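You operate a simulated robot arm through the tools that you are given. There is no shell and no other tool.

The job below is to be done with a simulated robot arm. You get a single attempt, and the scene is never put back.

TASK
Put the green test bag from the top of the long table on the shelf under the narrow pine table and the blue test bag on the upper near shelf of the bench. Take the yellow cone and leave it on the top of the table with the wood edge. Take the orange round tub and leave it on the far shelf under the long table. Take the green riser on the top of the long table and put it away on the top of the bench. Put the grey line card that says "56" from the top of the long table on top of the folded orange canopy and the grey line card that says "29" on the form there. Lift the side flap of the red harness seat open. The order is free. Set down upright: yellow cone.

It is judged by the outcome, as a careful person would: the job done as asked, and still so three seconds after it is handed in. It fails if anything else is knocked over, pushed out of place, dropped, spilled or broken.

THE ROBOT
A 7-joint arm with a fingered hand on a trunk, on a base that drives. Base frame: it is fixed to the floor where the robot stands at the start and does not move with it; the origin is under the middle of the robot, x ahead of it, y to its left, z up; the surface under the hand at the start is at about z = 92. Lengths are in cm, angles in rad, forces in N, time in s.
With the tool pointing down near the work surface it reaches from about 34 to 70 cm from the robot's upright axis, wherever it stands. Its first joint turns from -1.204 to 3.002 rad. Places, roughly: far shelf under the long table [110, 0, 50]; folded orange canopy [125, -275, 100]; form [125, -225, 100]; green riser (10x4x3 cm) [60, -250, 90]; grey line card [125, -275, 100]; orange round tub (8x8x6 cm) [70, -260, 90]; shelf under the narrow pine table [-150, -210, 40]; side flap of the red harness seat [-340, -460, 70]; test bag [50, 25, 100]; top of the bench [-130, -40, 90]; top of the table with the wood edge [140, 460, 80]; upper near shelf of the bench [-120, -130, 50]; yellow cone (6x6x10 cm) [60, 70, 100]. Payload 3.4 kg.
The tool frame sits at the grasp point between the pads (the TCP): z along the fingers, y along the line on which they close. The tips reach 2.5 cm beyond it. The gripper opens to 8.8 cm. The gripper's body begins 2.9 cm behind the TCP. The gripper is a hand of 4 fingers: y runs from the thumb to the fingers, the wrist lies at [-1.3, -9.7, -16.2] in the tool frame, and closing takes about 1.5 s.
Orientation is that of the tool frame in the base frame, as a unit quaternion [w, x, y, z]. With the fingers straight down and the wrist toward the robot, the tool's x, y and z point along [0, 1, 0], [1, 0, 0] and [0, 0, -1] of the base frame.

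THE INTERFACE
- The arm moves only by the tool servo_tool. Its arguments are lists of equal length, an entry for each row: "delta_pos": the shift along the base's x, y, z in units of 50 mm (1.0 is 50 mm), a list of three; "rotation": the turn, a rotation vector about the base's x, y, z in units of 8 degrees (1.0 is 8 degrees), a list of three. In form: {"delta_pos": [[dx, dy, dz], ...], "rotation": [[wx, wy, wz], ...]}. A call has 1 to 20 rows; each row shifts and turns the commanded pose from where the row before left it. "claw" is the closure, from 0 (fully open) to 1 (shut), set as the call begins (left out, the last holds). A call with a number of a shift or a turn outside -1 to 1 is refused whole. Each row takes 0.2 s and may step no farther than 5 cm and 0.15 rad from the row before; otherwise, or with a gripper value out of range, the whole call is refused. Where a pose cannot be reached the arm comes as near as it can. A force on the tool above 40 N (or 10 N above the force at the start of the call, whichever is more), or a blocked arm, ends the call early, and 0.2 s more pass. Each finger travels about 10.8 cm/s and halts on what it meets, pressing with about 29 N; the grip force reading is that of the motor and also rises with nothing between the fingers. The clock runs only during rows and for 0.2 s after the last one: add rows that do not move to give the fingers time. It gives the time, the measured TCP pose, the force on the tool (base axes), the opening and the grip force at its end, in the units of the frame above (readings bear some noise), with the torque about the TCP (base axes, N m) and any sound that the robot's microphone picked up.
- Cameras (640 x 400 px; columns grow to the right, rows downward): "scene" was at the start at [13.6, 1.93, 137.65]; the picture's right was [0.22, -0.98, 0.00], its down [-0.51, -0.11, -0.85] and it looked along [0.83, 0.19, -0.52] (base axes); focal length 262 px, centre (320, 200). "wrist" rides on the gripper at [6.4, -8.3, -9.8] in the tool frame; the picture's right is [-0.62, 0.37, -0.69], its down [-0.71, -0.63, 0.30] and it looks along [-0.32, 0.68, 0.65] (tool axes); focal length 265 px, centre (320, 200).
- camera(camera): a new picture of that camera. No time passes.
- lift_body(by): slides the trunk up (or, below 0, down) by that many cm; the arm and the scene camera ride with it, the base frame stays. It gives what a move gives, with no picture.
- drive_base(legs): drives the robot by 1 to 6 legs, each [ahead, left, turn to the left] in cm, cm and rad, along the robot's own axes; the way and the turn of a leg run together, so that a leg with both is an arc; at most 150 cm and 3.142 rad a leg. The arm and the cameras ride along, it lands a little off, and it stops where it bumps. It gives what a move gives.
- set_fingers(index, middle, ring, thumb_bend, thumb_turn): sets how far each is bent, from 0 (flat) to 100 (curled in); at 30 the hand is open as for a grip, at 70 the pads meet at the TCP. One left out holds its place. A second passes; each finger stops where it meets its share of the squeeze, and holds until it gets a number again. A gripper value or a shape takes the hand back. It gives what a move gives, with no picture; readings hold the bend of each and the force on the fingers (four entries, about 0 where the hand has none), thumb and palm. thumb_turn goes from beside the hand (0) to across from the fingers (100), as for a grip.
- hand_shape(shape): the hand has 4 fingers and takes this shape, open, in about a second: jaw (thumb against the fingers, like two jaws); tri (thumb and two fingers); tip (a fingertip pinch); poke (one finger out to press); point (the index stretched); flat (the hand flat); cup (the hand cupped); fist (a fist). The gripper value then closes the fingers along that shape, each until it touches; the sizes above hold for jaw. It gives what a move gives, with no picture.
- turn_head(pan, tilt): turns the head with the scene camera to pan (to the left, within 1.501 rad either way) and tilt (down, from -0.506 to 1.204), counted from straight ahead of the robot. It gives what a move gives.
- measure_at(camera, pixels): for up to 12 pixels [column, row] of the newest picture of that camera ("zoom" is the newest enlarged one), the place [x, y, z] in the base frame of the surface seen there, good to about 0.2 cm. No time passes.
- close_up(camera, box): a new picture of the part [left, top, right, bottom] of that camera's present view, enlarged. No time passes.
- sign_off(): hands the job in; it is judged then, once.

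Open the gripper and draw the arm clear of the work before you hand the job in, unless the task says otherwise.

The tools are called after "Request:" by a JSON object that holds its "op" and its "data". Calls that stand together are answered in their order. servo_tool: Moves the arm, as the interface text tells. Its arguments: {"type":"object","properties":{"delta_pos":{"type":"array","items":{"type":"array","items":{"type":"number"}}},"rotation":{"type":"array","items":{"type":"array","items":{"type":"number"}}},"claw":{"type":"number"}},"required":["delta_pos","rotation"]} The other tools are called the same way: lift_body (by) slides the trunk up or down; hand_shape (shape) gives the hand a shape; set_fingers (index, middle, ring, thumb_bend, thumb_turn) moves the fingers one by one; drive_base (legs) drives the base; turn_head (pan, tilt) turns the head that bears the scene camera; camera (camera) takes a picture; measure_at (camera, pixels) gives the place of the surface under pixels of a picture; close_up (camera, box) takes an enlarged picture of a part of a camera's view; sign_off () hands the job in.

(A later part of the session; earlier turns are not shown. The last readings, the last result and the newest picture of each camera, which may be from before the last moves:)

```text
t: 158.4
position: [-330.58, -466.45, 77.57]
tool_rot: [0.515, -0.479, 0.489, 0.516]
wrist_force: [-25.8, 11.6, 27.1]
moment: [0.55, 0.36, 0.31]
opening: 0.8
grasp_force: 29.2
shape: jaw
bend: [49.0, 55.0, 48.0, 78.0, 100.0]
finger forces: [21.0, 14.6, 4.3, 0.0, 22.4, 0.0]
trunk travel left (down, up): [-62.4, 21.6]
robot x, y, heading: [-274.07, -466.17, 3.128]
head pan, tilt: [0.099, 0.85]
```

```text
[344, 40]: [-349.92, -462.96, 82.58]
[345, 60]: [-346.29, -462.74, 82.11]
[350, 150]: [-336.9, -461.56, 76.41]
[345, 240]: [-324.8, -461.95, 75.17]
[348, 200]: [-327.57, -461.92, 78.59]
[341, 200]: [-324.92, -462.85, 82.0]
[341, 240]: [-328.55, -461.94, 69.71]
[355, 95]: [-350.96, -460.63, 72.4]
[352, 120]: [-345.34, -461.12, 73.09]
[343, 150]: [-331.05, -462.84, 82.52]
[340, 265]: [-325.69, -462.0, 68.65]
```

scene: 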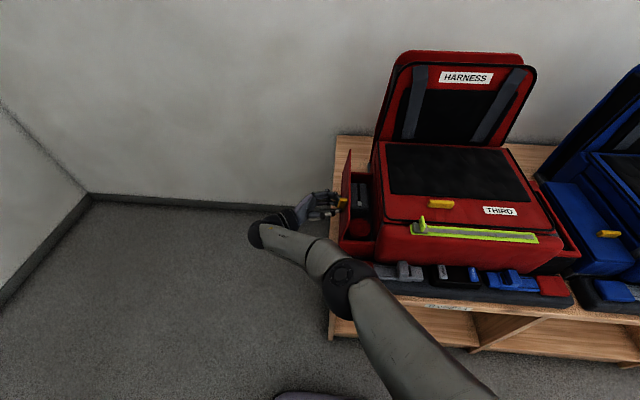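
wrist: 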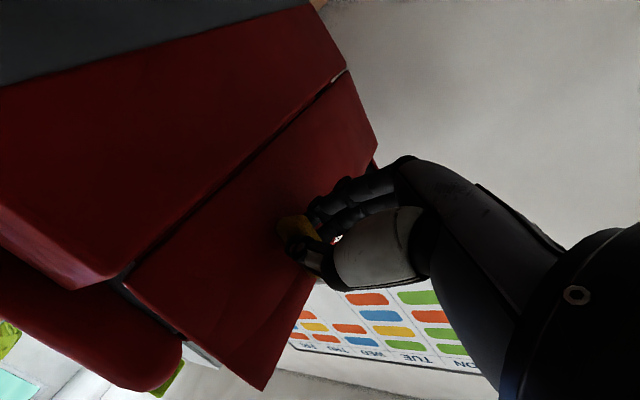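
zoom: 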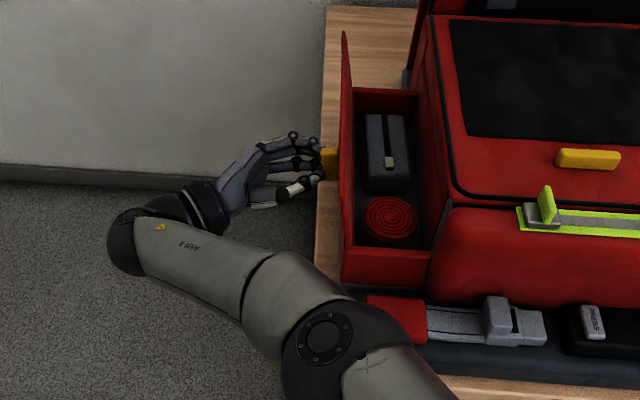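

The lid is now at about 98°, past vertical. I open the hand to release the tab.

Request:
{"op": "servo_tool", "data": {"delta_pos": [[0, 0, 0], [0, 0, 0], [0, 0, 0], [0, 0, 0], [0, 0, 0]], "rotation": [[0, 0, 0], [0, 0, 0], [0, 0, 0], [0, 0, 0], [0, 0, 0]], "claw": 0.6}}

Request:
{"op": "close_up", "data": {"camera": "scene", "box": [240, 130, 440, 300]}}

```text
t: 159.7
position: [-330.35, -466.75, 77.22]
tool_rot: [0.517, -0.483, 0.485, 0.514]
wrist_force: [0.5, -1.0, 0.1]
moment: [0.05, -0.03, 0.03]
opening: 3.52
grasp_force: 0.1
shape: jaw
bend: [74.0, 49.0, 46.0, 73.0, 100.0]
finger forces: [0.1, 0.8, 0.0, 0.1, 0.0, 0.1]
trunk travel left (down, up): [-62.4, 21.6]
robot x, y, heading: [-273.99, -465.92, 3.127]
head pan, tilt: [0.099, 0.85]
```

```text
2.35 times, centred on (340, 215) of scene
```

zoom: 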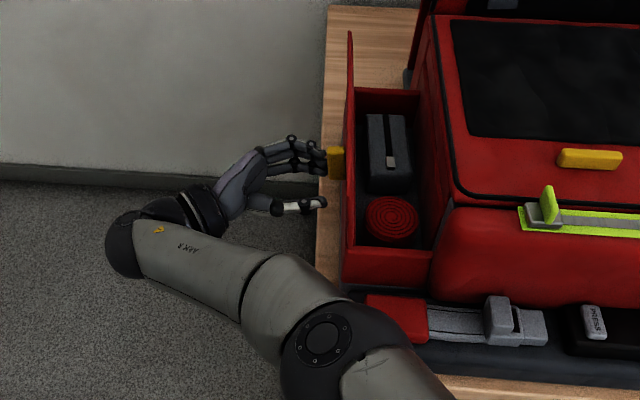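

The hand is open and the lid still stands. I check its angle after a second.

Request:
{"op": "servo_tool", "data": {"delta_pos": [[0, 0, 0], [0, 0, 0], [0, 0, 0], [0, 0, 0], [0, 0, 0]], "rotation": [[0, 0, 0], [0, 0, 0], [0, 0, 0], [0, 0, 0], [0, 0, 0]]}}

Request:
{"op": "close_up", "data": {"camera": "scene", "box": [290, 130, 390, 260]}}

Request:
{"op": "measure_at", "data": {"camera": "zoom", "pixels": [[233, 45], [234, 80], [237, 120], [240, 200], [237, 280], [235, 340], [240, 130], [245, 250], [230, 360]]}}

```text
t: 160.8
position: [-330.34, -466.84, 77.21]
tool_rot: [0.518, -0.482, 0.486, 0.514]
wrist_force: [-0.1, 0.0, 0.4]
moment: [-0.01, 0.02, 0.04]
opening: 3.49
grasp_force: 0.0
shape: jaw
bend: [74.0, 49.0, 46.0, 73.0, 100.0]
finger forces: [0.0, 0.7, 0.1, 0.0, 0.0, 0.0]
trunk travel left (down, up): [-62.4, 21.6]
robot x, y, heading: [-273.82, -466.23, 3.132]
head pan, tilt: [0.099, 0.85]
```

```text
3.08 times, centred on (340, 195) of scene
```

zoom: 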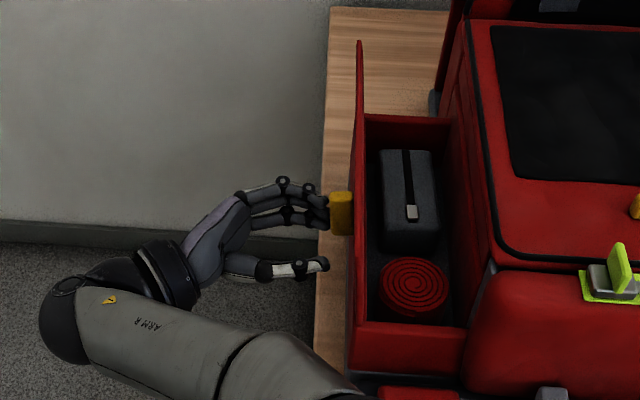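

```text
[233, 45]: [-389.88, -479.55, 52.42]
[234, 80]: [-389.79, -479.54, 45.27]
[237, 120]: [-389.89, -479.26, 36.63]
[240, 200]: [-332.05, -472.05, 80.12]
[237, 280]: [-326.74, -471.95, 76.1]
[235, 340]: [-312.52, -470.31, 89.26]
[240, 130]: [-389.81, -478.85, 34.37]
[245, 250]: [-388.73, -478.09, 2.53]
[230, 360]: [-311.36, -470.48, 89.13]
```

I measured the wrong columns; the lid edge is at about column 358 in this zoom. I re-measure there.

Request:
{"op": "measure_at", "data": {"camera": "zoom", "pixels": [[358, 48], [359, 70], [359, 100], [356, 180], [354, 280], [352, 340], [362, 200], [358, 250], [340, 215], [336, 200]]}}

```text
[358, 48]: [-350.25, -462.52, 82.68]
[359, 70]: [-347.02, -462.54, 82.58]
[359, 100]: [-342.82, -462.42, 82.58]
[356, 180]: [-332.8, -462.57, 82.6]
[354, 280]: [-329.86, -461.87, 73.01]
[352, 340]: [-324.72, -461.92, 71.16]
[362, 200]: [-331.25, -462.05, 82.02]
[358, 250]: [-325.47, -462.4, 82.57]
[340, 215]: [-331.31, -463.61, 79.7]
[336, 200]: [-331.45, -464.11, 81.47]
```

The lid stays at about 95°. To be safe I'll push it further from the inside, so first I withdraw the hand to the left.

Request:
{"op": "servo_tool", "data": {"delta_pos": [[0, -0.4, 0], [0, -0.4, 0], [0, -0.4, 0.2], [0, -0.4, 0.4], [0, 0, 0.5], [0, 0, 0.5], [0, 0, 0.5], [0, 0, 0]], "rotation": [[0, 0, 0], [0, 0, 0], [0, 0, 0], [0, 0, 0], [0, 0, 0], [0, 0, 0], [0, 0, 0], [0, 0, 0]]}}

Request:
{"op": "camera", "data": {"camera": "scene"}}

```text
t: 162.7
position: [-329.44, -469.6, 88.58]
tool_rot: [0.516, -0.485, 0.485, 0.513]
wrist_force: [-1.1, -0.3, 0.7]
moment: [0.0, -0.01, -0.05]
opening: 3.51
grasp_force: 0.1
shape: jaw
bend: [74.0, 49.0, 46.0, 73.0, 100.0]
finger forces: [0.0, 0.1, 0.1, 0.0, 0.0, 0.0]
out of reach, approached as far as the arm can: row 1, 2, 3, 4, 5
trunk travel left (down, up): [-62.4, 21.6]
robot x, y, heading: [-274.1, -465.93, 3.129]
head pan, tilt: [0.099, 0.85]
```

```text
taken
```

scene: 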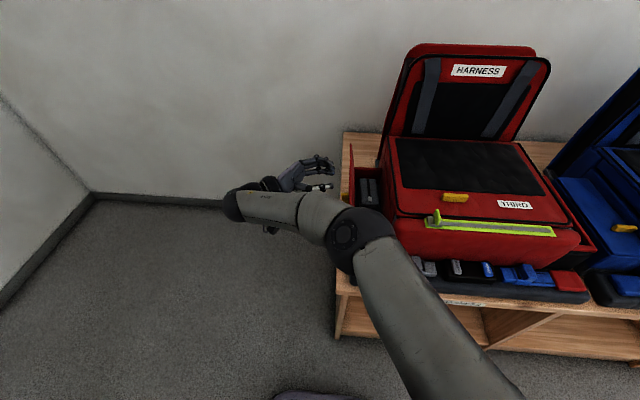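

The hand is clear of the lid. I raise the trunk and roll the hand back to straight-down.

Request:
{"op": "lift_body", "data": {"by": 14}}

Request:
{"op": "servo_tool", "data": {"delta_pos": [[0, 0.2, 0], [0, 0.2, 0], [0, 0.2, 0], [0, 0.2, 0], [0, 0.2, 0], [0, 0.2, 0], [0, 0.2, 0], [0, 0.2, 0], [0, 0.2, 0], [0, 0.2, 0], [0, 0.2, 0], [0, 0.2, 0], [0, 0, 0]], "rotation": [[-0.96, 0, 0], [-0.96, 0, 0], [-0.96, 0, 0], [-0.96, 0, 0], [-0.96, 0, 0], [-0.96, 0, 0], [-0.96, 0, 0], [-0.96, 0, 0], [-0.96, 0, 0], [-0.96, 0, 0], [-0.96, 0, 0], [-0.96, 0, 0], [0, 0, 0]], "claw": 1.0}}

Request:
{"op": "camera", "data": {"camera": "wrist"}}

Request:
{"op": "camera", "data": {"camera": "scene"}}

```text
t: 164.3
position: [-329.42, -469.64, 102.52]
tool_rot: [0.516, -0.483, 0.486, 0.514]
wrist_force: [0.7, -0.5, -0.4]
moment: [-0.01, 0.02, -0.02]
opening: 3.5
grasp_force: 0.2
shape: jaw
bend: [74.0, 49.0, 46.0, 73.0, 100.0]
finger forces: [0.1, 0.0, 0.1, 0.0, 0.1, 0.0]
trunk travel left (down, up): [-76.4, 7.6]
robot x, y, heading: [-273.63, -465.76, 3.129]
head pan, tilt: [0.099, 0.85]
```

```text
t: 167.1
position: [-329.32, -457.65, 102.67]
tool_rot: [0.009, -0.707, 0.707, 0.007]
wrist_force: [0.3, 0.4, -0.2]
moment: [0.03, -0.01, 0.0]
opening: 0.0
grasp_force: 28.6
shape: jaw
bend: [70.0, 70.0, 70.0, 38.0, 100.0]
finger forces: [0.0, 0.0, 0.0, 0.0, 0.0, 0.1]
trunk travel left (down, up): [-76.4, 7.6]
robot x, y, heading: [-273.66, -466.18, 3.134]
head pan, tilt: [0.099, 0.85]
```

```text
taken
```

wrist: 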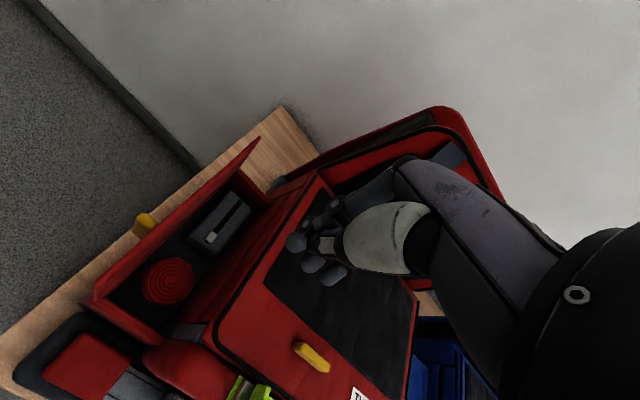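

```text
taken
```

scene: 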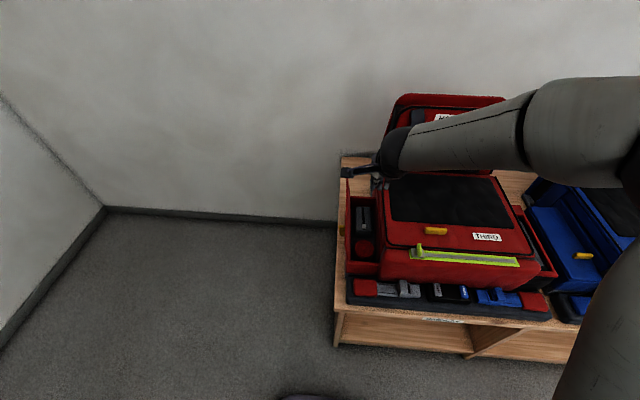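

The lid stands open with the pod contents visible. With fingers shut I lower them inside the pod beside the lid's inner face to push it further out.

Request:
{"op": "servo_tool", "data": {"delta_pos": [[-0.85, 0.03, 0], [-0.85, 0.03, 0], [0, 0, -0.7], [0, 0, -0.7], [0, 0, -0.7], [0, 0, -0.7], [0, 0, -0.6], [0, 0, 0]], "rotation": [[0, 0, 0], [0, 0, 0], [-0.1, 0, 0], [0, 0, 0], [0, 0, 0], [0, 0, 0], [0, 0, 0], [0, 0, 0]]}}

Request:
{"op": "camera", "data": {"camera": "wrist"}}

```text
t: 168.9
position: [-337.83, -457.43, 85.57]
tool_rot: [0.005, -0.707, 0.707, 0.003]
wrist_force: [-0.7, 0.4, -0.1]
moment: [0.01, 0.02, 0.04]
opening: 0.0
grasp_force: 28.8
shape: jaw
bend: [70.0, 70.0, 70.0, 75.0, 100.0]
finger forces: [0.1, 0.0, 0.1, 0.0, 0.0, 0.0]
trunk travel left (down, up): [-76.4, 7.6]
robot x, y, heading: [-273.74, -466.06, 3.126]
head pan, tilt: [0.099, 0.85]
```

```text
taken
```

wrist: 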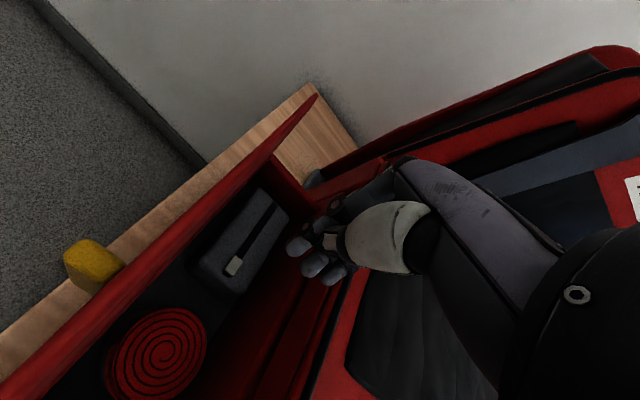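

The fingers are inside above the grey box. I check the heights of the contents before lowering more.

Request:
{"op": "measure_at", "data": {"camera": "wrist", "pixels": [[245, 240], [235, 265], [160, 350], [310, 100], [200, 210], [100, 300], [260, 340]]}}

```text
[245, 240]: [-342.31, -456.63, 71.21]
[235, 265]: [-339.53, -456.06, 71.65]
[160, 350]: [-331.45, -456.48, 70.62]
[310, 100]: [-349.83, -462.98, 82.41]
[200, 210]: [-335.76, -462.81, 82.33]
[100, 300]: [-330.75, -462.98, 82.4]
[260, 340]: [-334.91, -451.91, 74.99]
```

Contents are at z≈71.6, well below. I lower to z≈81.5 and push gently toward −y.

Request:
{"op": "servo_tool", "data": {"delta_pos": [[0, 0, -0.4], [0, 0, -0.4], [0, -0.2, 0], [0, -0.2, 0], [0, -0.2, 0], [0, -0.2, 0], [0, 0, 0]], "rotation": [[0, 0, 0], [0, 0, 0], [0, 0, 0], [0, 0, 0], [0, 0, 0], [0, 0, 0], [0, 0, 0]]}}

Request:
{"op": "camera", "data": {"camera": "wrist"}}

```text
t: 170.5
position: [-337.91, -461.17, 81.66]
tool_rot: [-0.004, 0.707, -0.707, -0.003]
wrist_force: [-0.3, 4.8, 1.1]
moment: [0.12, -0.01, 0.02]
opening: 0.01
grasp_force: 28.9
shape: jaw
bend: [70.0, 70.0, 70.0, 75.0, 100.0]
finger forces: [5.7, 0.1, 0.1, 0.0, 0.0, 0.1]
trunk travel left (down, up): [-76.4, 7.6]
robot x, y, heading: [-274.11, -466.22, 3.129]
head pan, tilt: [0.099, 0.85]
```

```text
taken
```

wrist: 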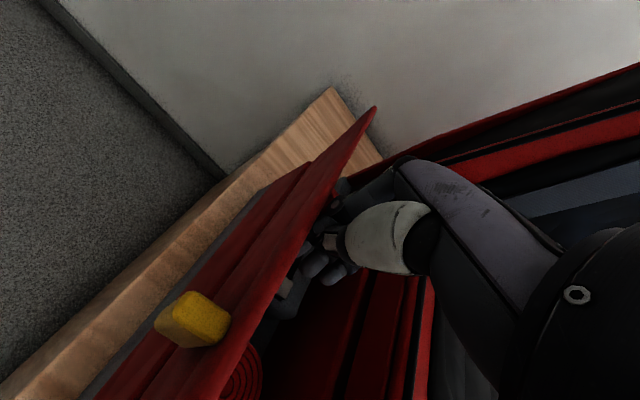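

The index touches the lid (5.7 N). I keep pushing 4 cm more.

Request:
{"op": "servo_tool", "data": {"delta_pos": [[0, -0.2, 0], [0, -0.2, 0], [0, -0.2, 0], [0, -0.2, 0], [0, 0, 0]], "rotation": [[0, 0, 0], [0, 0, 0], [0, 0, 0], [0, 0, 0], [0, 0, 0]]}}

Request:
{"op": "camera", "data": {"camera": "wrist"}}

```text
t: 171.1
position: [-338.01, -461.39, 81.57]
tool_rot: [0.014, -0.702, 0.712, 0.008]
wrist_force: [-0.1, 18.7, 0.6]
moment: [0.39, 0.04, 0.05]
opening: 0.01
grasp_force: 28.6
shape: jaw
bend: [70.0, 70.0, 70.0, 76.0, 100.0]
finger forces: [16.6, 0.0, 0.0, 0.0, 0.1, 0.0]
trunk travel left (down, up): [-76.4, 7.6]
robot x, y, heading: [-274.0, -466.2, 3.125]
head pan, tilt: [0.099, 0.85]
stopped in row 2: the force on the tool passed its limit at 45 N (the readings are from after the stop); the commanded pose is now the measured one
```

```text
taken
```

wrist: 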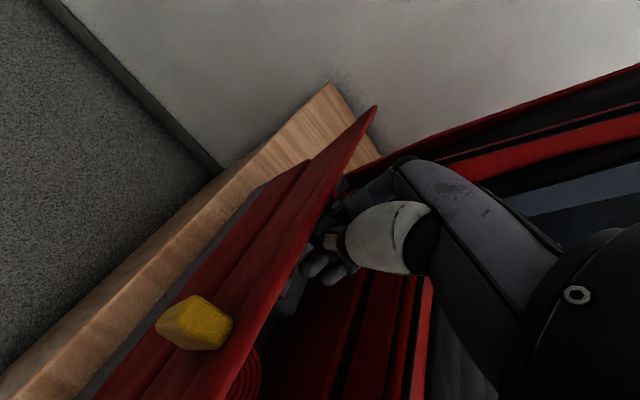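

A firm stop: the lid is at the end of its travel. I measure its final angle and withdraw.

Request:
{"op": "measure_at", "data": {"camera": "wrist", "pixels": [[372, 112], [330, 190], [260, 330], [305, 165], [250, 220]]}}

Request:
{"op": "servo_tool", "data": {"delta_pos": [[0, 0.3, 0], [0, 0.3, 0], [0, 0, 0.5], [0, 0, 0.7], [0, 0, 0.9], [0, 0, 0.9], [0, 0, 0.9], [0, 0, 0]], "rotation": [[0, 0, 0], [0, 0, 0], [0, 0, 0], [0, 0, 0], [0, 0, 0], [0, 0, 0], [0, 0, 0], [0, 0, 0]]}}

Request:
{"op": "camera", "data": {"camera": "wrist"}}

```text
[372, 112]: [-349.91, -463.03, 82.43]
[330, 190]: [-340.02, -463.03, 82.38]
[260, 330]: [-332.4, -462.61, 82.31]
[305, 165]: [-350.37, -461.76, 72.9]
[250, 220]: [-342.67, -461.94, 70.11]
```

```text
t: 172.9
position: [-338.23, -458.83, 101.18]
tool_rot: [0.012, -0.704, 0.71, 0.006]
wrist_force: [-0.2, -0.3, -0.1]
moment: [0.01, 0.03, 0.0]
opening: 0.0
grasp_force: 29.6
shape: jaw
bend: [70.0, 70.0, 70.0, 76.0, 100.0]
finger forces: [0.1, 0.0, 0.1, 0.0, 0.0, 0.1]
trunk travel left (down, up): [-76.4, 7.6]
robot x, y, heading: [-273.81, -465.92, 3.13]
head pan, tilt: [0.099, 0.85]
```

```text
taken
```

wrist: 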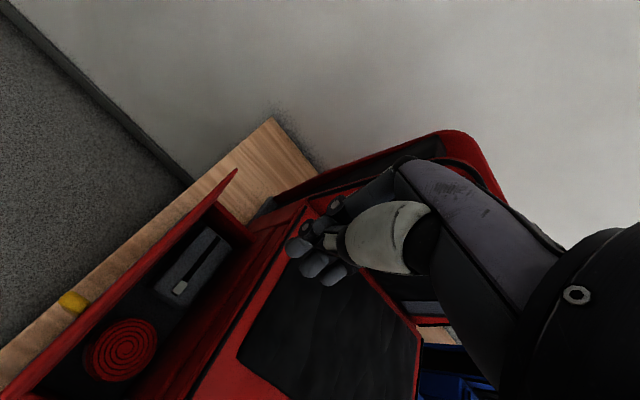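

The flap rests open at its stop (~98°). I pull the arm in, back away and return through the aisle toward the long table.

Request:
{"op": "servo_tool", "data": {"delta_pos": [[0.8, -0.1, 0], [0.8, -0.1, 0], [0.8, 0, 0], [0.8, 0, 0], [0.6, 0, 0], [0, 0, 0]], "rotation": [[0, 0, 0], [0, 0, 0], [0, 0, 0], [0, 0, 0], [0, 0, 0], [0, 0, 0]], "claw": 0.0}}

Request:
{"op": "drive_base", "data": {"legs": [[-28, 0, 0.01], [0, -150, 0], [0, -28, 0]]}}

Request:
{"op": "turn_head", "data": {"pan": 0.6, "tilt": 0.6}}

Request:
{"op": "camera", "data": {"camera": "scene"}}

```text
t: 174.3
position: [-318.96, -459.99, 101.0]
tool_rot: [0.01, -0.704, 0.711, 0.006]
wrist_force: [0.2, -0.6, 0.3]
moment: [0.02, -0.01, 0.0]
opening: 8.76
grasp_force: 0.0
shape: jaw
bend: [30.0, 30.0, 30.0, 30.0, 98.0]
finger forces: [0.0, 0.1, 0.1, 0.0, 0.1, 0.0]
trunk travel left (down, up): [-76.4, 7.6]
robot x, y, heading: [-273.58, -466.17, 3.13]
head pan, tilt: [0.099, 0.85]
```

```text
t: 184.7
position: [-292.57, -286.77, 100.98]
tool_rot: [-0.011, 0.714, -0.7, -0.006]
wrist_force: [0.0, 0.7, 0.5]
moment: [0.0, 0.0, 0.01]
opening: 8.78
grasp_force: 0.0
shape: jaw
bend: [30.0, 30.0, 30.0, 30.0, 98.0]
finger forces: [0.0, 0.0, 0.0, 0.0, 0.0, 0.0]
trunk travel left (down, up): [-76.4, 7.6]
robot x, y, heading: [-247.36, -291.62, -3.128]
head pan, tilt: [0.099, 0.85]
```

```text
t: 185.6
position: [-292.6, -286.9, 100.99]
tool_rot: [-0.01, 0.714, -0.7, -0.007]
wrist_force: [-0.2, -0.1, -0.3]
moment: [-0.02, 0.03, -0.01]
opening: 8.76
grasp_force: 0.1
shape: jaw
bend: [30.0, 30.0, 30.0, 30.0, 98.0]
finger forces: [0.0, 0.0, 0.0, 0.0, 0.1, 0.0]
trunk travel left (down, up): [-76.4, 7.6]
robot x, y, heading: [-247.38, -291.42, -3.128]
head pan, tilt: [0.6, 0.6]
```

```text
taken
```

scene: 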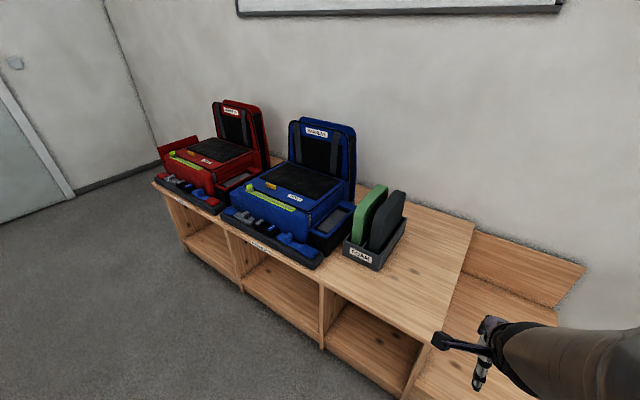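

The flap stays open at (165, 150). I reverse through the aisle back to the corridor.

Request:
{"op": "drive_base", "data": {"legs": [[-150, 0, -0.014], [-62, 0, 0]]}}

Request:
{"op": "turn_head", "data": {"pan": 1.45, "tilt": 0.5}}

Request:
{"op": "camera", "data": {"camera": "scene"}}

```text
t: 196.2
position: [-78.15, -286.69, 100.82]
tool_rot: [-0.011, 0.708, -0.706, -0.006]
wrist_force: [-0.3, 0.4, 0.1]
moment: [0.01, 0.06, 0.0]
opening: 8.77
grasp_force: 0.2
shape: jaw
bend: [30.0, 30.0, 30.0, 30.0, 98.0]
finger forces: [0.0, 0.0, 0.1, 0.0, 0.1, 0.0]
trunk travel left (down, up): [-76.4, 7.6]
robot x, y, heading: [-32.96, -292.52, 3.137]
head pan, tilt: [0.6, 0.6]
```

```text
t: 197.4
position: [-78.07, -286.79, 100.97]
tool_rot: [-0.01, 0.708, -0.706, -0.006]
wrist_force: [0.5, -0.3, 0.2]
moment: [-0.03, -0.01, -0.01]
opening: 8.77
grasp_force: 0.1
shape: jaw
bend: [30.0, 30.0, 30.0, 30.0, 98.0]
finger forces: [0.0, 0.1, 0.0, 0.0, 0.1, 0.0]
trunk travel left (down, up): [-76.4, 7.6]
robot x, y, heading: [-32.99, -291.94, 3.144]
head pan, tilt: [1.45, 0.499]
```

```text
taken
```

scene: 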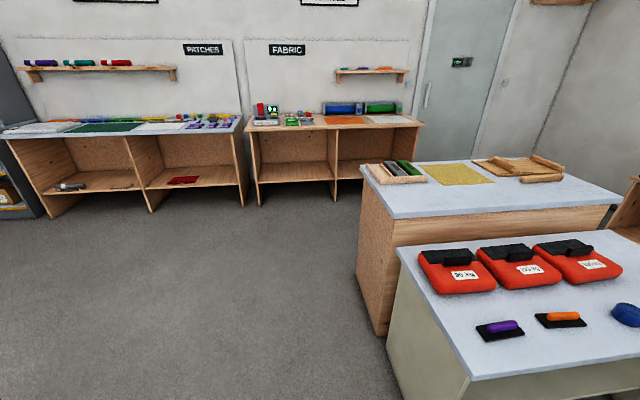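

Back in the corridor. I turn around to face the long table.

Request:
{"op": "drive_base", "data": {"legs": [[0, 0, 3.14]]}}

Request:
{"op": "turn_head", "data": {"pan": 0.2, "tilt": 0.45}}

Request:
{"op": "camera", "data": {"camera": "scene"}}

```text
t: 205.1
position: [12.16, -298.62, 101.04]
tool_rot: [0.007, 0.714, 0.701, -0.01]
wrist_force: [0.6, 0.3, 0.6]
moment: [0.0, 0.0, 0.01]
opening: 8.76
grasp_force: 0.0
shape: jaw
bend: [30.0, 30.0, 30.0, 30.0, 98.0]
finger forces: [0.0, 0.0, 0.1, 0.0, 0.0, 0.0]
trunk travel left (down, up): [-76.4, 7.6]
robot x, y, heading: [-32.49, -292.4, -0.025]
head pan, tilt: [1.45, 0.499]
```

```text
t: 206.5
position: [12.11, -298.61, 100.92]
tool_rot: [0.006, 0.713, 0.701, -0.011]
wrist_force: [0.9, -0.1, 0.1]
moment: [-0.03, -0.03, -0.03]
opening: 8.77
grasp_force: 0.0
shape: jaw
bend: [30.0, 30.0, 30.0, 30.0, 98.0]
finger forces: [0.0, 0.1, 0.0, 0.0, 0.0, 0.0]
trunk travel left (down, up): [-76.4, 7.6]
robot x, y, heading: [-32.83, -292.43, -0.023]
head pan, tilt: [0.201, 0.45]
```

```text
taken
```

scene: 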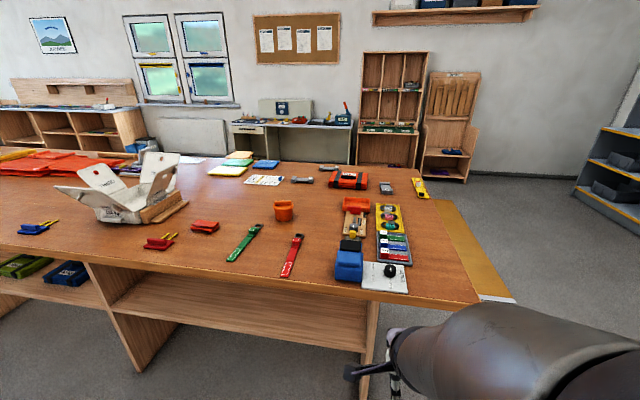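

The right end of the long table is in view: orange tub at (284, 210), a green strap-like item at (244, 243). I take close-ups.

Request:
{"op": "close_up", "data": {"camera": "scene", "box": [120, 140, 430, 300]}}

Request:
{"op": "measure_at", "data": {"camera": "scene", "pixels": [[284, 205], [284, 220], [244, 243], [235, 255], [258, 228], [292, 255], [264, 180], [285, 195], [301, 180], [348, 180], [205, 226], [160, 240]]}}

```text
2.06 times, centred on (275, 220) of scene
```

zoom: 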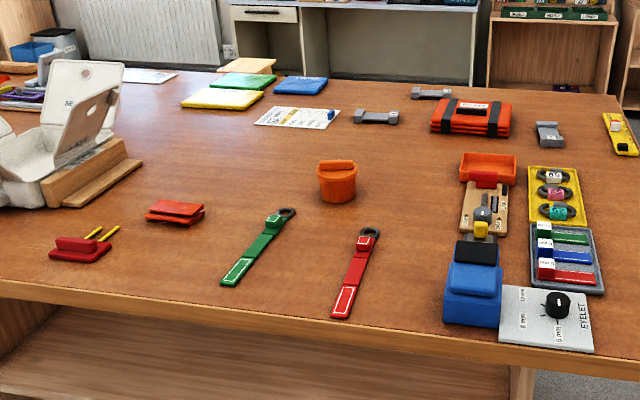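

```text
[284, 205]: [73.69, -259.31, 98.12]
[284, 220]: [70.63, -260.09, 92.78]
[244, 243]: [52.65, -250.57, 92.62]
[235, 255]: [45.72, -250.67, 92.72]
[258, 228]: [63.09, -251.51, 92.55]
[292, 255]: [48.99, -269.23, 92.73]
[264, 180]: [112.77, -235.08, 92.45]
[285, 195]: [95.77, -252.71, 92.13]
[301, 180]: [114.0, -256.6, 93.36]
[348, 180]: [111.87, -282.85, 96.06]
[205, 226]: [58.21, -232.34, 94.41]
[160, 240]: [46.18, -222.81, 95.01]
```

The green riser is the flat strap with a ring from about (45, −251) to (66, −252); the orange tub is at (72, −260). The grey line cards, form and orange canopy are near the far edge. I move up to the table for the riser first.

Request:
{"op": "drive_base", "data": {"legs": [[26, 42, 0.025]]}}

Request:
{"op": "turn_head", "data": {"pan": 0.0, "tilt": 0.85}}

Request:
{"op": "camera", "data": {"camera": "scene"}}

Request:
{"op": "camera", "data": {"camera": "wrist"}}

```text
t: 209.4
position: [38.28, -255.08, 100.91]
tool_rot: [0.006, 0.699, 0.715, -0.011]
wrist_force: [-0.8, -0.6, -0.5]
moment: [0.0, -0.01, 0.01]
opening: 8.78
grasp_force: 0.0
shape: jaw
bend: [30.0, 30.0, 30.0, 30.0, 98.0]
finger forces: [0.0, 0.0, 0.1, 0.0, 0.1, 0.1]
trunk travel left (down, up): [-76.4, 7.6]
robot x, y, heading: [-6.28, -250.38, 0.013]
head pan, tilt: [0.201, 0.45]
```

```text
t: 210.3
position: [38.26, -255.08, 101.0]
tool_rot: [0.006, 0.699, 0.715, -0.011]
wrist_force: [-0.4, 0.4, 0.1]
moment: [0.02, 0.0, 0.01]
opening: 8.75
grasp_force: 0.0
shape: jaw
bend: [30.0, 30.0, 30.0, 30.0, 98.0]
finger forces: [0.1, 0.0, 0.0, 0.0, 0.0, 0.0]
trunk travel left (down, up): [-76.4, 7.6]
robot x, y, heading: [-6.79, -250.48, 0.016]
head pan, tilt: [0.0, 0.85]
```

```text
taken
```

scene: 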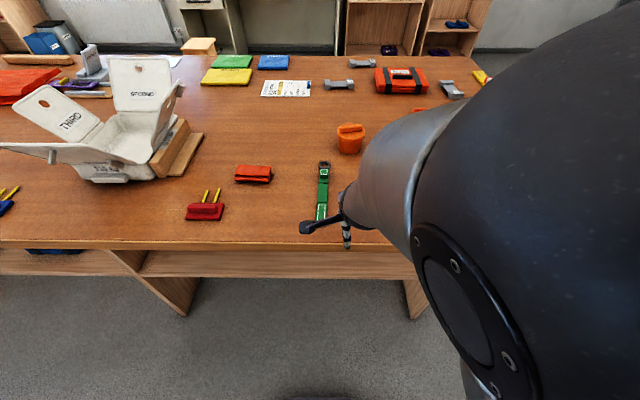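

```text
taken
```

wrist: 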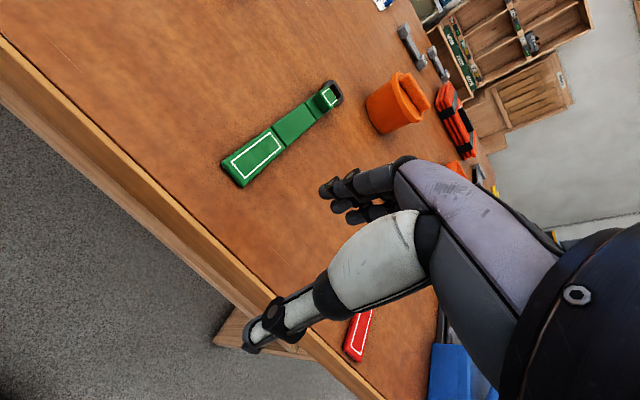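

The riser lies along x with a ring at its far end. I measure its edges and thickness from the wrist view.

Request:
{"op": "close_up", "data": {"camera": "wrist", "box": [200, 60, 380, 200]}}

Request:
{"op": "measure_at", "data": {"camera": "wrist", "pixels": [[230, 165], [245, 180], [255, 155], [280, 125], [300, 115], [290, 140], [322, 95], [330, 100], [338, 95], [333, 85], [310, 130], [225, 160]]}}

```text
2.86 times, centred on (290, 130) of wrist
```

zoom: 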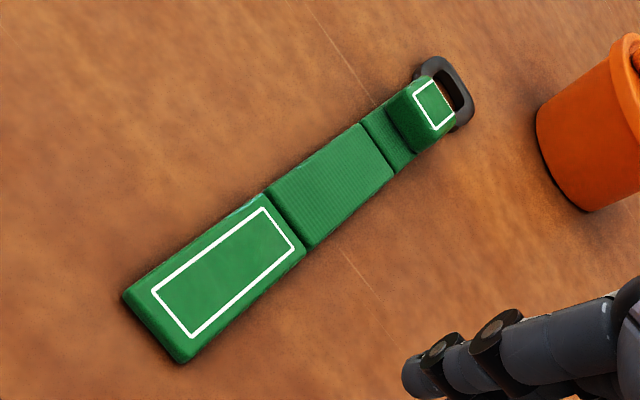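

```text
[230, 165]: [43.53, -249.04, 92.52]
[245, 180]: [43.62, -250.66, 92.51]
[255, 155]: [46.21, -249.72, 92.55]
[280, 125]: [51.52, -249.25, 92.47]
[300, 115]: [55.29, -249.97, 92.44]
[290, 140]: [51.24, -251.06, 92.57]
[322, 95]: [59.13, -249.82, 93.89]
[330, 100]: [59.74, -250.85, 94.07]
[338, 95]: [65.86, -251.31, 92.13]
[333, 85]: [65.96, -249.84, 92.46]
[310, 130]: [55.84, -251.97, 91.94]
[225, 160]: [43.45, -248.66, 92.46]
```

The riser's raised block by the ring, about (58–61.5, −250.3) with top z≈94, is the best grip; I need yaw −90° so I should stand about 24 cm further left. I check the white kit's extents first.

Request:
{"op": "measure_at", "data": {"camera": "scene", "pixels": [[184, 90], [200, 140], [170, 170], [140, 65], [130, 120], [108, 175], [255, 172], [205, 210], [20, 150], [323, 165], [323, 178], [350, 135]]}}

```text
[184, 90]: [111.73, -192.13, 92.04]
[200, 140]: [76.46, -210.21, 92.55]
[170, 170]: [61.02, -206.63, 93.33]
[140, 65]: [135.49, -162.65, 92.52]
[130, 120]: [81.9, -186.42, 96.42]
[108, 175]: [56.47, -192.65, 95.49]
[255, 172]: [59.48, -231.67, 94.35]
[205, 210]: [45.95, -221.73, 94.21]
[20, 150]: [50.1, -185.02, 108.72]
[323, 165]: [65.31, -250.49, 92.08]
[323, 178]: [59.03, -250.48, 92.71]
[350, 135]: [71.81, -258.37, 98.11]
```

The kit ends at y≈−207, clear of the hand's path. I drive 22 cm left and 5 cm ahead.

Request:
{"op": "drive_base", "data": {"legs": [[5, 22, -0.015]]}}

Request:
{"op": "servo_tool", "data": {"delta_pos": [[0.1, -0.1, 0.15], [0.2, -0.2, 0.15], [0.2, -0.2, 0], [0.2, -0.2, 0], [0.2, -0.2, 0], [0.2, -0.2, 0], [0.2, -0.2, 0], [0.3, -0.2, 0], [0.3, -0.2, 0], [0.3, -0.3, 0], [0.3, -0.3, 0], [0.3, -0.3, 0], [0, 0, 0]], "rotation": [[0, 0, -0.9], [0, 0, -0.94], [0, 0, -0.94], [0, 0, -0.94], [0, 0, -0.94], [0, 0, -0.94], [0, 0, -0.94], [0, 0, -0.94], [0, 0, -0.94], [0, 0, -0.94], [0, 0, -0.94], [0, 0, -0.94], [0, 0, 0]], "claw": 0.4}}

Request:
{"op": "camera", "data": {"camera": "wrist"}}

Request:
{"op": "camera", "data": {"camera": "scene"}}

```text
t: 212.0
position: [43.0, -233.3, 101.14]
tool_rot: [0.007, 0.705, 0.709, -0.012]
wrist_force: [-0.1, -0.2, 0.0]
moment: [-0.01, -0.01, 0.02]
opening: 8.78
grasp_force: 0.1
shape: jaw
bend: [30.0, 30.0, 30.0, 30.0, 98.0]
finger forces: [0.1, 0.0, 0.0, 0.1, 0.1, 0.0]
trunk travel left (down, up): [-76.4, 7.6]
robot x, y, heading: [-2.59, -227.85, 0.001]
head pan, tilt: [0.0, 0.85]
```

```text
t: 214.8
position: [57.08, -246.41, 102.43]
tool_rot: [-0.003, 1.0, 0.004, -0.011]
wrist_force: [-0.5, -0.1, 1.1]
moment: [0.03, -0.06, 0.0]
opening: 5.34
grasp_force: 0.2
shape: jaw
bend: [29.0, 40.0, 37.0, 64.0, 100.0]
finger forces: [0.1, 0.1, 0.0, 0.0, 0.0, 0.0]
trunk travel left (down, up): [-76.4, 7.6]
robot x, y, heading: [-2.43, -228.29, 0.002]
head pan, tilt: [0.0, 0.85]
```

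```text
taken
```

wrist: 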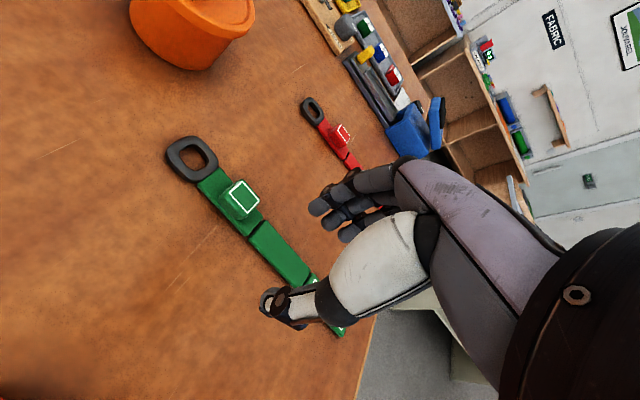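

```text
taken
```

scene: 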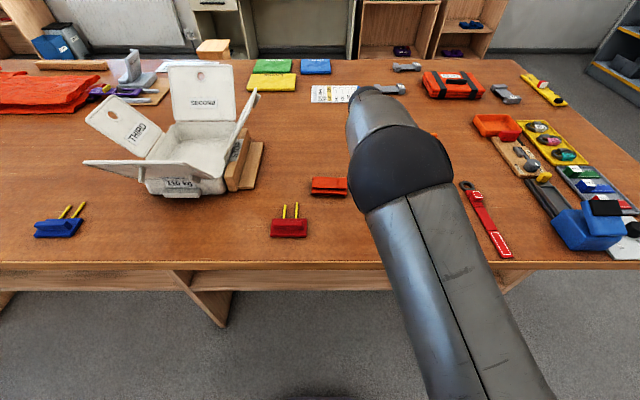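

The riser's block is at (240, 200) and its ring at (192, 158) in the wrist view. I measure them.

Request:
{"op": "measure_at", "data": {"camera": "wrist", "pixels": [[240, 200], [228, 205], [252, 192], [238, 184], [243, 215], [228, 195], [192, 158], [175, 165], [275, 250], [205, 185], [255, 205], [218, 215]]}}

Request:
{"op": "close_up", "data": {"camera": "wrist", "box": [140, 110, 360, 350]}}

```text
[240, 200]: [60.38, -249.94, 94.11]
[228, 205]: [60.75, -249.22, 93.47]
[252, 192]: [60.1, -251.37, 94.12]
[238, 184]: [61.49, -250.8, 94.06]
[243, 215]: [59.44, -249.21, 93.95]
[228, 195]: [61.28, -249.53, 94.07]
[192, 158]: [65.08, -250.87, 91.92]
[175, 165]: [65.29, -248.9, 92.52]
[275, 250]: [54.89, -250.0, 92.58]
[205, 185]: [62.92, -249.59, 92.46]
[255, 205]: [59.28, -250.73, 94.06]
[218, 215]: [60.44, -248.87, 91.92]
```

```text
1.67 times, centred on (250, 230) of wrist
```

zoom: 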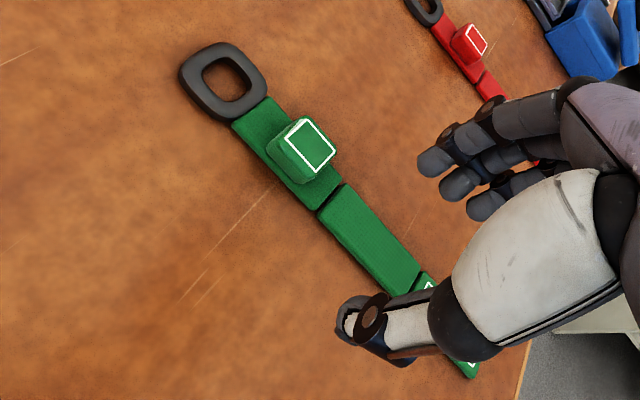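

The block spans x 59.3–61.5, y −251.5…−249.0 with top z 94.1. I move above it and descend with the fingers either side.

Request:
{"op": "servo_tool", "data": {"delta_pos": [[0.33, -0.38, 0], [0.33, -0.39, -0.2], [0, 0, -0.4], [0, 0, -0.4], [0, 0, 0]], "rotation": [[0, 0, 0], [0, 0, 0], [0, 0, 0], [0, 0, 0], [0, 0, 0]], "claw": 0.42}}

Request:
{"op": "camera", "data": {"camera": "wrist"}}

```text
t: 216.0
position: [60.37, -250.36, 97.33]
tool_rot: [-0.003, 1.0, 0.004, -0.012]
wrist_force: [0.2, 0.2, 0.0]
moment: [-0.01, 0.03, 0.02]
opening: 5.16
grasp_force: 0.1
shape: jaw
bend: [74.0, 41.0, 38.0, 65.0, 100.0]
finger forces: [0.0, 0.0, 0.0, 0.0, 0.0, 0.0]
trunk travel left (down, up): [-76.4, 7.6]
robot x, y, heading: [-2.26, -228.08, -0.002]
head pan, tilt: [0.0, 0.85]
```

```text
taken
```

wrist: 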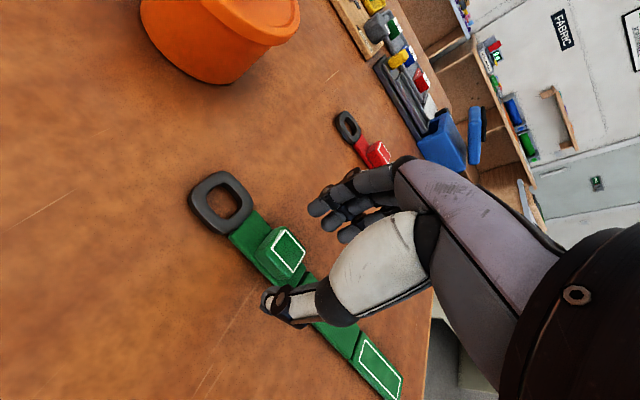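

The block is between fingers and thumb. I lower to z≈95.1 and close.

Request:
{"op": "servo_tool", "data": {"delta_pos": [[0, 0, -0.2], [0, 0, -0.15], [0, 0, -0.1], [0, 0, 0]], "rotation": [[0, 0, 0], [0, 0, 0], [0, 0, 0], [0, 0, 0]]}}

Request:
{"op": "servo_tool", "data": {"delta_pos": [[0, 0, 0], [0, 0, 0], [0, 0, 0], [0, 0, 0], [0, 0, 0], [0, 0, 0], [0, 0, 0]], "rotation": [[0, 0, 0], [0, 0, 0], [0, 0, 0], [0, 0, 0], [0, 0, 0], [0, 0, 0], [0, 0, 0]], "claw": 1.0}}

Request:
{"op": "camera", "data": {"camera": "wrist"}}

```text
t: 217.0
position: [60.39, -250.26, 95.28]
tool_rot: [-0.004, 1.0, 0.005, -0.012]
wrist_force: [0.1, -0.3, 0.9]
moment: [-0.03, -0.01, 0.0]
opening: 5.16
grasp_force: 0.1
shape: jaw
bend: [74.0, 41.0, 38.0, 65.0, 100.0]
finger forces: [0.0, 0.0, 0.0, 0.1, 0.0, 0.0]
trunk travel left (down, up): [-76.4, 7.6]
robot x, y, heading: [-1.91, -227.92, 0.002]
head pan, tilt: [0.0, 0.85]
```

```text
t: 218.6
position: [60.45, -250.21, 95.16]
tool_rot: [-0.003, 1.0, 0.004, -0.012]
wrist_force: [-0.6, 0.2, 1.1]
moment: [0.02, 0.03, 0.0]
opening: 2.05
grasp_force: 28.7
shape: jaw
bend: [73.0, 57.0, 64.0, 75.0, 100.0]
finger forces: [16.4, 8.7, 0.0, 0.1, 25.0, 0.0]
trunk travel left (down, up): [-76.4, 7.6]
robot x, y, heading: [-1.91, -227.93, 0.003]
head pan, tilt: [0.0, 0.85]
```

```text
taken
```

wrist: 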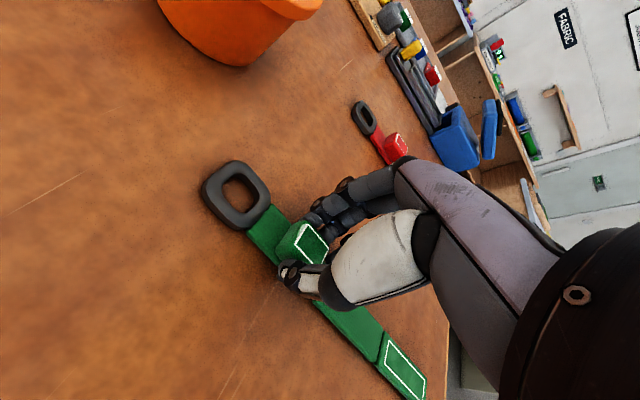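

Gripped at 2.05 cm opening with 29 N. I lift slowly and check.

Request:
{"op": "servo_tool", "data": {"delta_pos": [[0, 0, 0.1], [0, 0, 0.2], [0, 0, 0.4], [0, 0, 0.5], [0, 0, 0.5], [0, 0, 0]], "rotation": [[0, 0, 0], [0, 0, 0], [0, 0, 0], [0, 0, 0], [0, 0, 0], [0, 0, 0]]}}

Request:
{"op": "camera", "data": {"camera": "wrist"}}

Request:
{"op": "camera", "data": {"camera": "scene"}}

```text
t: 220.0
position: [60.3, -250.34, 103.77]
tool_rot: [-0.004, 1.0, 0.003, -0.013]
wrist_force: [0.7, 0.1, -1.3]
moment: [-0.01, -0.03, -0.01]
opening: 2.06
grasp_force: 28.3
shape: jaw
bend: [73.0, 57.0, 64.0, 75.0, 100.0]
finger forces: [16.4, 8.7, 0.1, 0.0, 25.1, 0.1]
trunk travel left (down, up): [-76.4, 7.6]
robot x, y, heading: [-1.97, -228.14, -0.009]
head pan, tilt: [0.0, 0.85]
```

```text
taken
```

wrist: 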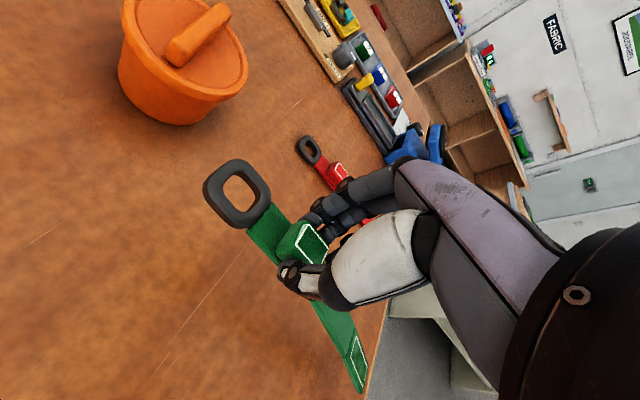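

```text
taken
```

scene: 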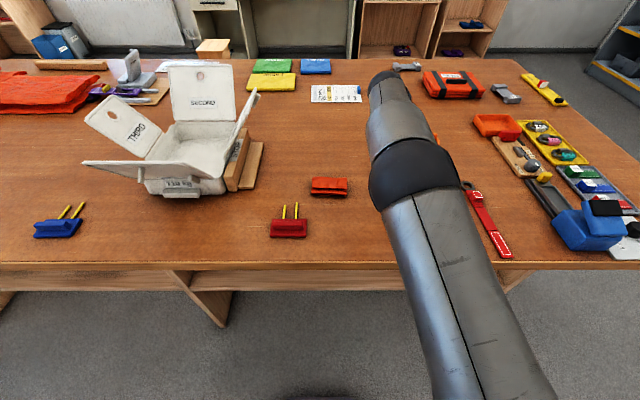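

The riser hangs securely from the hand. I raise the trunk, back away from the table, move along to the bench's riser area and turn to face it.

Request:
{"op": "lift_body", "data": {"by": 7}}

Request:
{"op": "drive_base", "data": {"legs": [[-32, 0, 0.005], [0, 95, 0]]}}

Request:
{"op": "drive_base", "data": {"legs": [[0, 0, -3.14]]}}

Request:
{"op": "turn_head", "data": {"pan": 0.2, "tilt": 0.75}}

Request:
{"op": "camera", "data": {"camera": "scene"}}

```text
t: 221.1
position: [60.33, -250.28, 110.79]
tool_rot: [-0.003, 1.0, 0.003, -0.012]
wrist_force: [0.3, -0.5, -1.3]
moment: [0.0, 0.01, 0.01]
opening: 2.06
grasp_force: 29.4
shape: jaw
bend: [73.0, 57.0, 64.0, 75.0, 100.0]
finger forces: [16.4, 8.7, 0.0, 0.0, 25.1, 0.1]
trunk travel left (down, up): [-83.4, 0.6]
robot x, y, heading: [-2.44, -228.15, 0.002]
head pan, tilt: [0.0, 0.85]
```

```text
t: 227.8
position: [27.64, -153.8, 110.71]
tool_rot: [-0.003, 1.0, 0.011, -0.012]
wrist_force: [0.7, 0.3, -0.9]
moment: [0.01, -0.07, 0.0]
opening: 2.02
grasp_force: 28.7
shape: jaw
bend: [73.0, 57.0, 64.0, 75.0, 100.0]
finger forces: [16.4, 8.7, 0.0, 0.1, 25.1, 0.0]
trunk travel left (down, up): [-83.4, 0.6]
robot x, y, heading: [-35.0, -132.28, 0.012]
head pan, tilt: [0.0, 0.85]
```

```text
t: 235.4
position: [-99.19, -115.56, 110.74]
tool_rot: [0.013, -0.045, 0.999, -0.003]
wrist_force: [-0.9, -1.6, -1.0]
moment: [0.0, 0.02, -0.02]
opening: 2.05
grasp_force: 29.0
shape: jaw
bend: [73.0, 57.0, 64.0, 75.0, 100.0]
finger forces: [16.3, 8.6, 0.1, 0.1, 24.9, 0.1]
trunk travel left (down, up): [-83.4, 0.6]
robot x, y, heading: [-35.44, -132.81, -3.061]
head pan, tilt: [0.0, 0.85]
```

```text
t: 236.2
position: [-99.16, -115.59, 110.74]
tool_rot: [0.013, -0.045, 0.999, -0.003]
wrist_force: [0.3, 0.2, -1.6]
moment: [0.03, 0.02, 0.0]
opening: 2.07
grasp_force: 29.3
shape: jaw
bend: [73.0, 57.0, 64.0, 75.0, 100.0]
finger forces: [16.3, 8.6, 0.1, 0.1, 24.9, 0.1]
trunk travel left (down, up): [-83.4, 0.6]
robot x, y, heading: [-35.12, -132.35, -3.061]
head pan, tilt: [0.201, 0.75]
```

```text
taken
```

scene: 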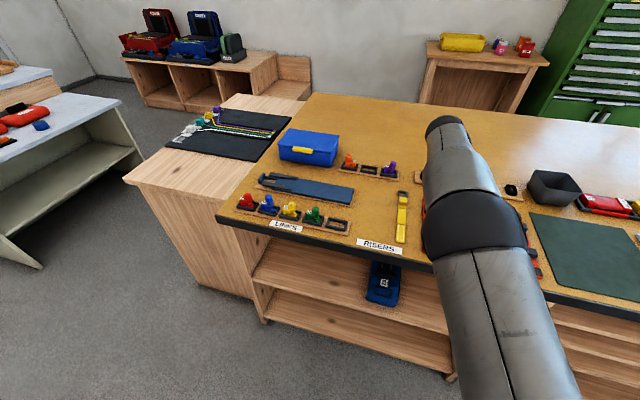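

The RISERS label is at (380, 246) with a yellow riser at (402, 215) and free space beside it at (375, 215). I measure this area.

Request:
{"op": "measure_at", "data": {"camera": "scene", "pixels": [[380, 246], [402, 235], [402, 195], [405, 215], [375, 225], [375, 190], [352, 222], [352, 195], [385, 175], [400, 175], [345, 232], [310, 240]]}}

Request:
{"op": "close_up", "data": {"camera": "scene", "box": [220, 120, 440, 270]}}

```text
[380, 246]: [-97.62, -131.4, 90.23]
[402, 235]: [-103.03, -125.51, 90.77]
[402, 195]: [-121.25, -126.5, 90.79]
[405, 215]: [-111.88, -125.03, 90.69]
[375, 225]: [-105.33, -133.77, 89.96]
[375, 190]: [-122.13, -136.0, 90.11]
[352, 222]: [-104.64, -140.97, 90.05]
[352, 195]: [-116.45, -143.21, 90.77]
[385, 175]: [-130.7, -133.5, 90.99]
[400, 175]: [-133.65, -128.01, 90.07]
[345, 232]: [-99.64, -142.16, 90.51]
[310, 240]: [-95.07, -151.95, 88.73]
```

```text
2.67 times, centred on (330, 195) of scene
```

zoom: 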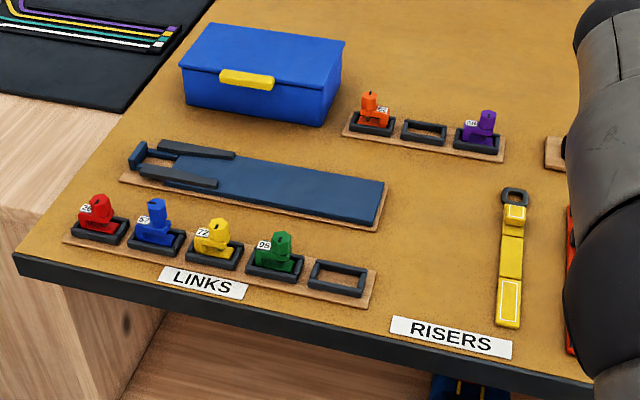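

The free strip at y≈−133 between the LINKS tray and the yellow riser fits the green riser. I move the base so that spot is at my right-front.

Request:
{"op": "drive_base", "data": {"legs": [[23, 20, -0.08]]}}

Request:
{"op": "camera", "data": {"camera": "scene"}}

Request:
{"op": "camera", "data": {"camera": "wrist"}}

```text
t: 238.2
position: [-119.61, -131.5, 110.74]
tool_rot: [0.012, -0.005, 1.0, -0.003]
wrist_force: [0.1, -0.1, -1.5]
moment: [0.01, 0.01, -0.03]
opening: 2.05
grasp_force: 28.9
shape: jaw
bend: [73.0, 57.0, 64.0, 75.0, 100.0]
finger forces: [16.3, 8.6, 0.0, 0.0, 25.0, 0.0]
trunk travel left (down, up): [-83.4, 0.6]
robot x, y, heading: [-57.13, -153.43, -3.143]
head pan, tilt: [0.201, 0.75]
```

```text
taken
```

scene: 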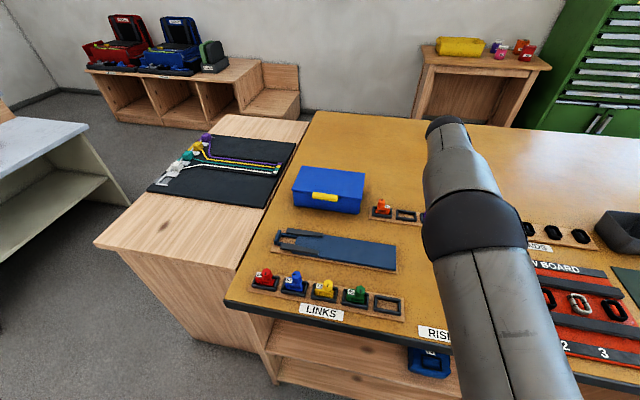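

```text
taken
```

wrist: 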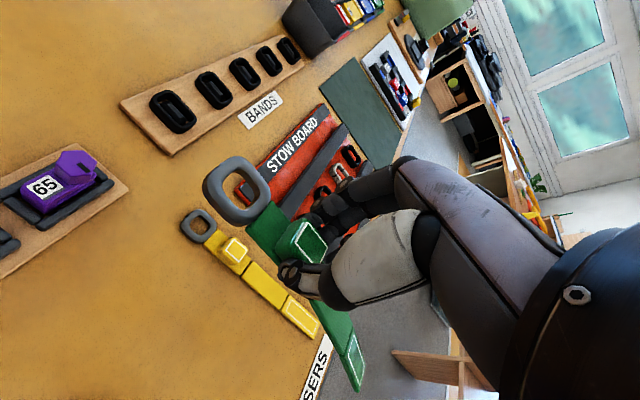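

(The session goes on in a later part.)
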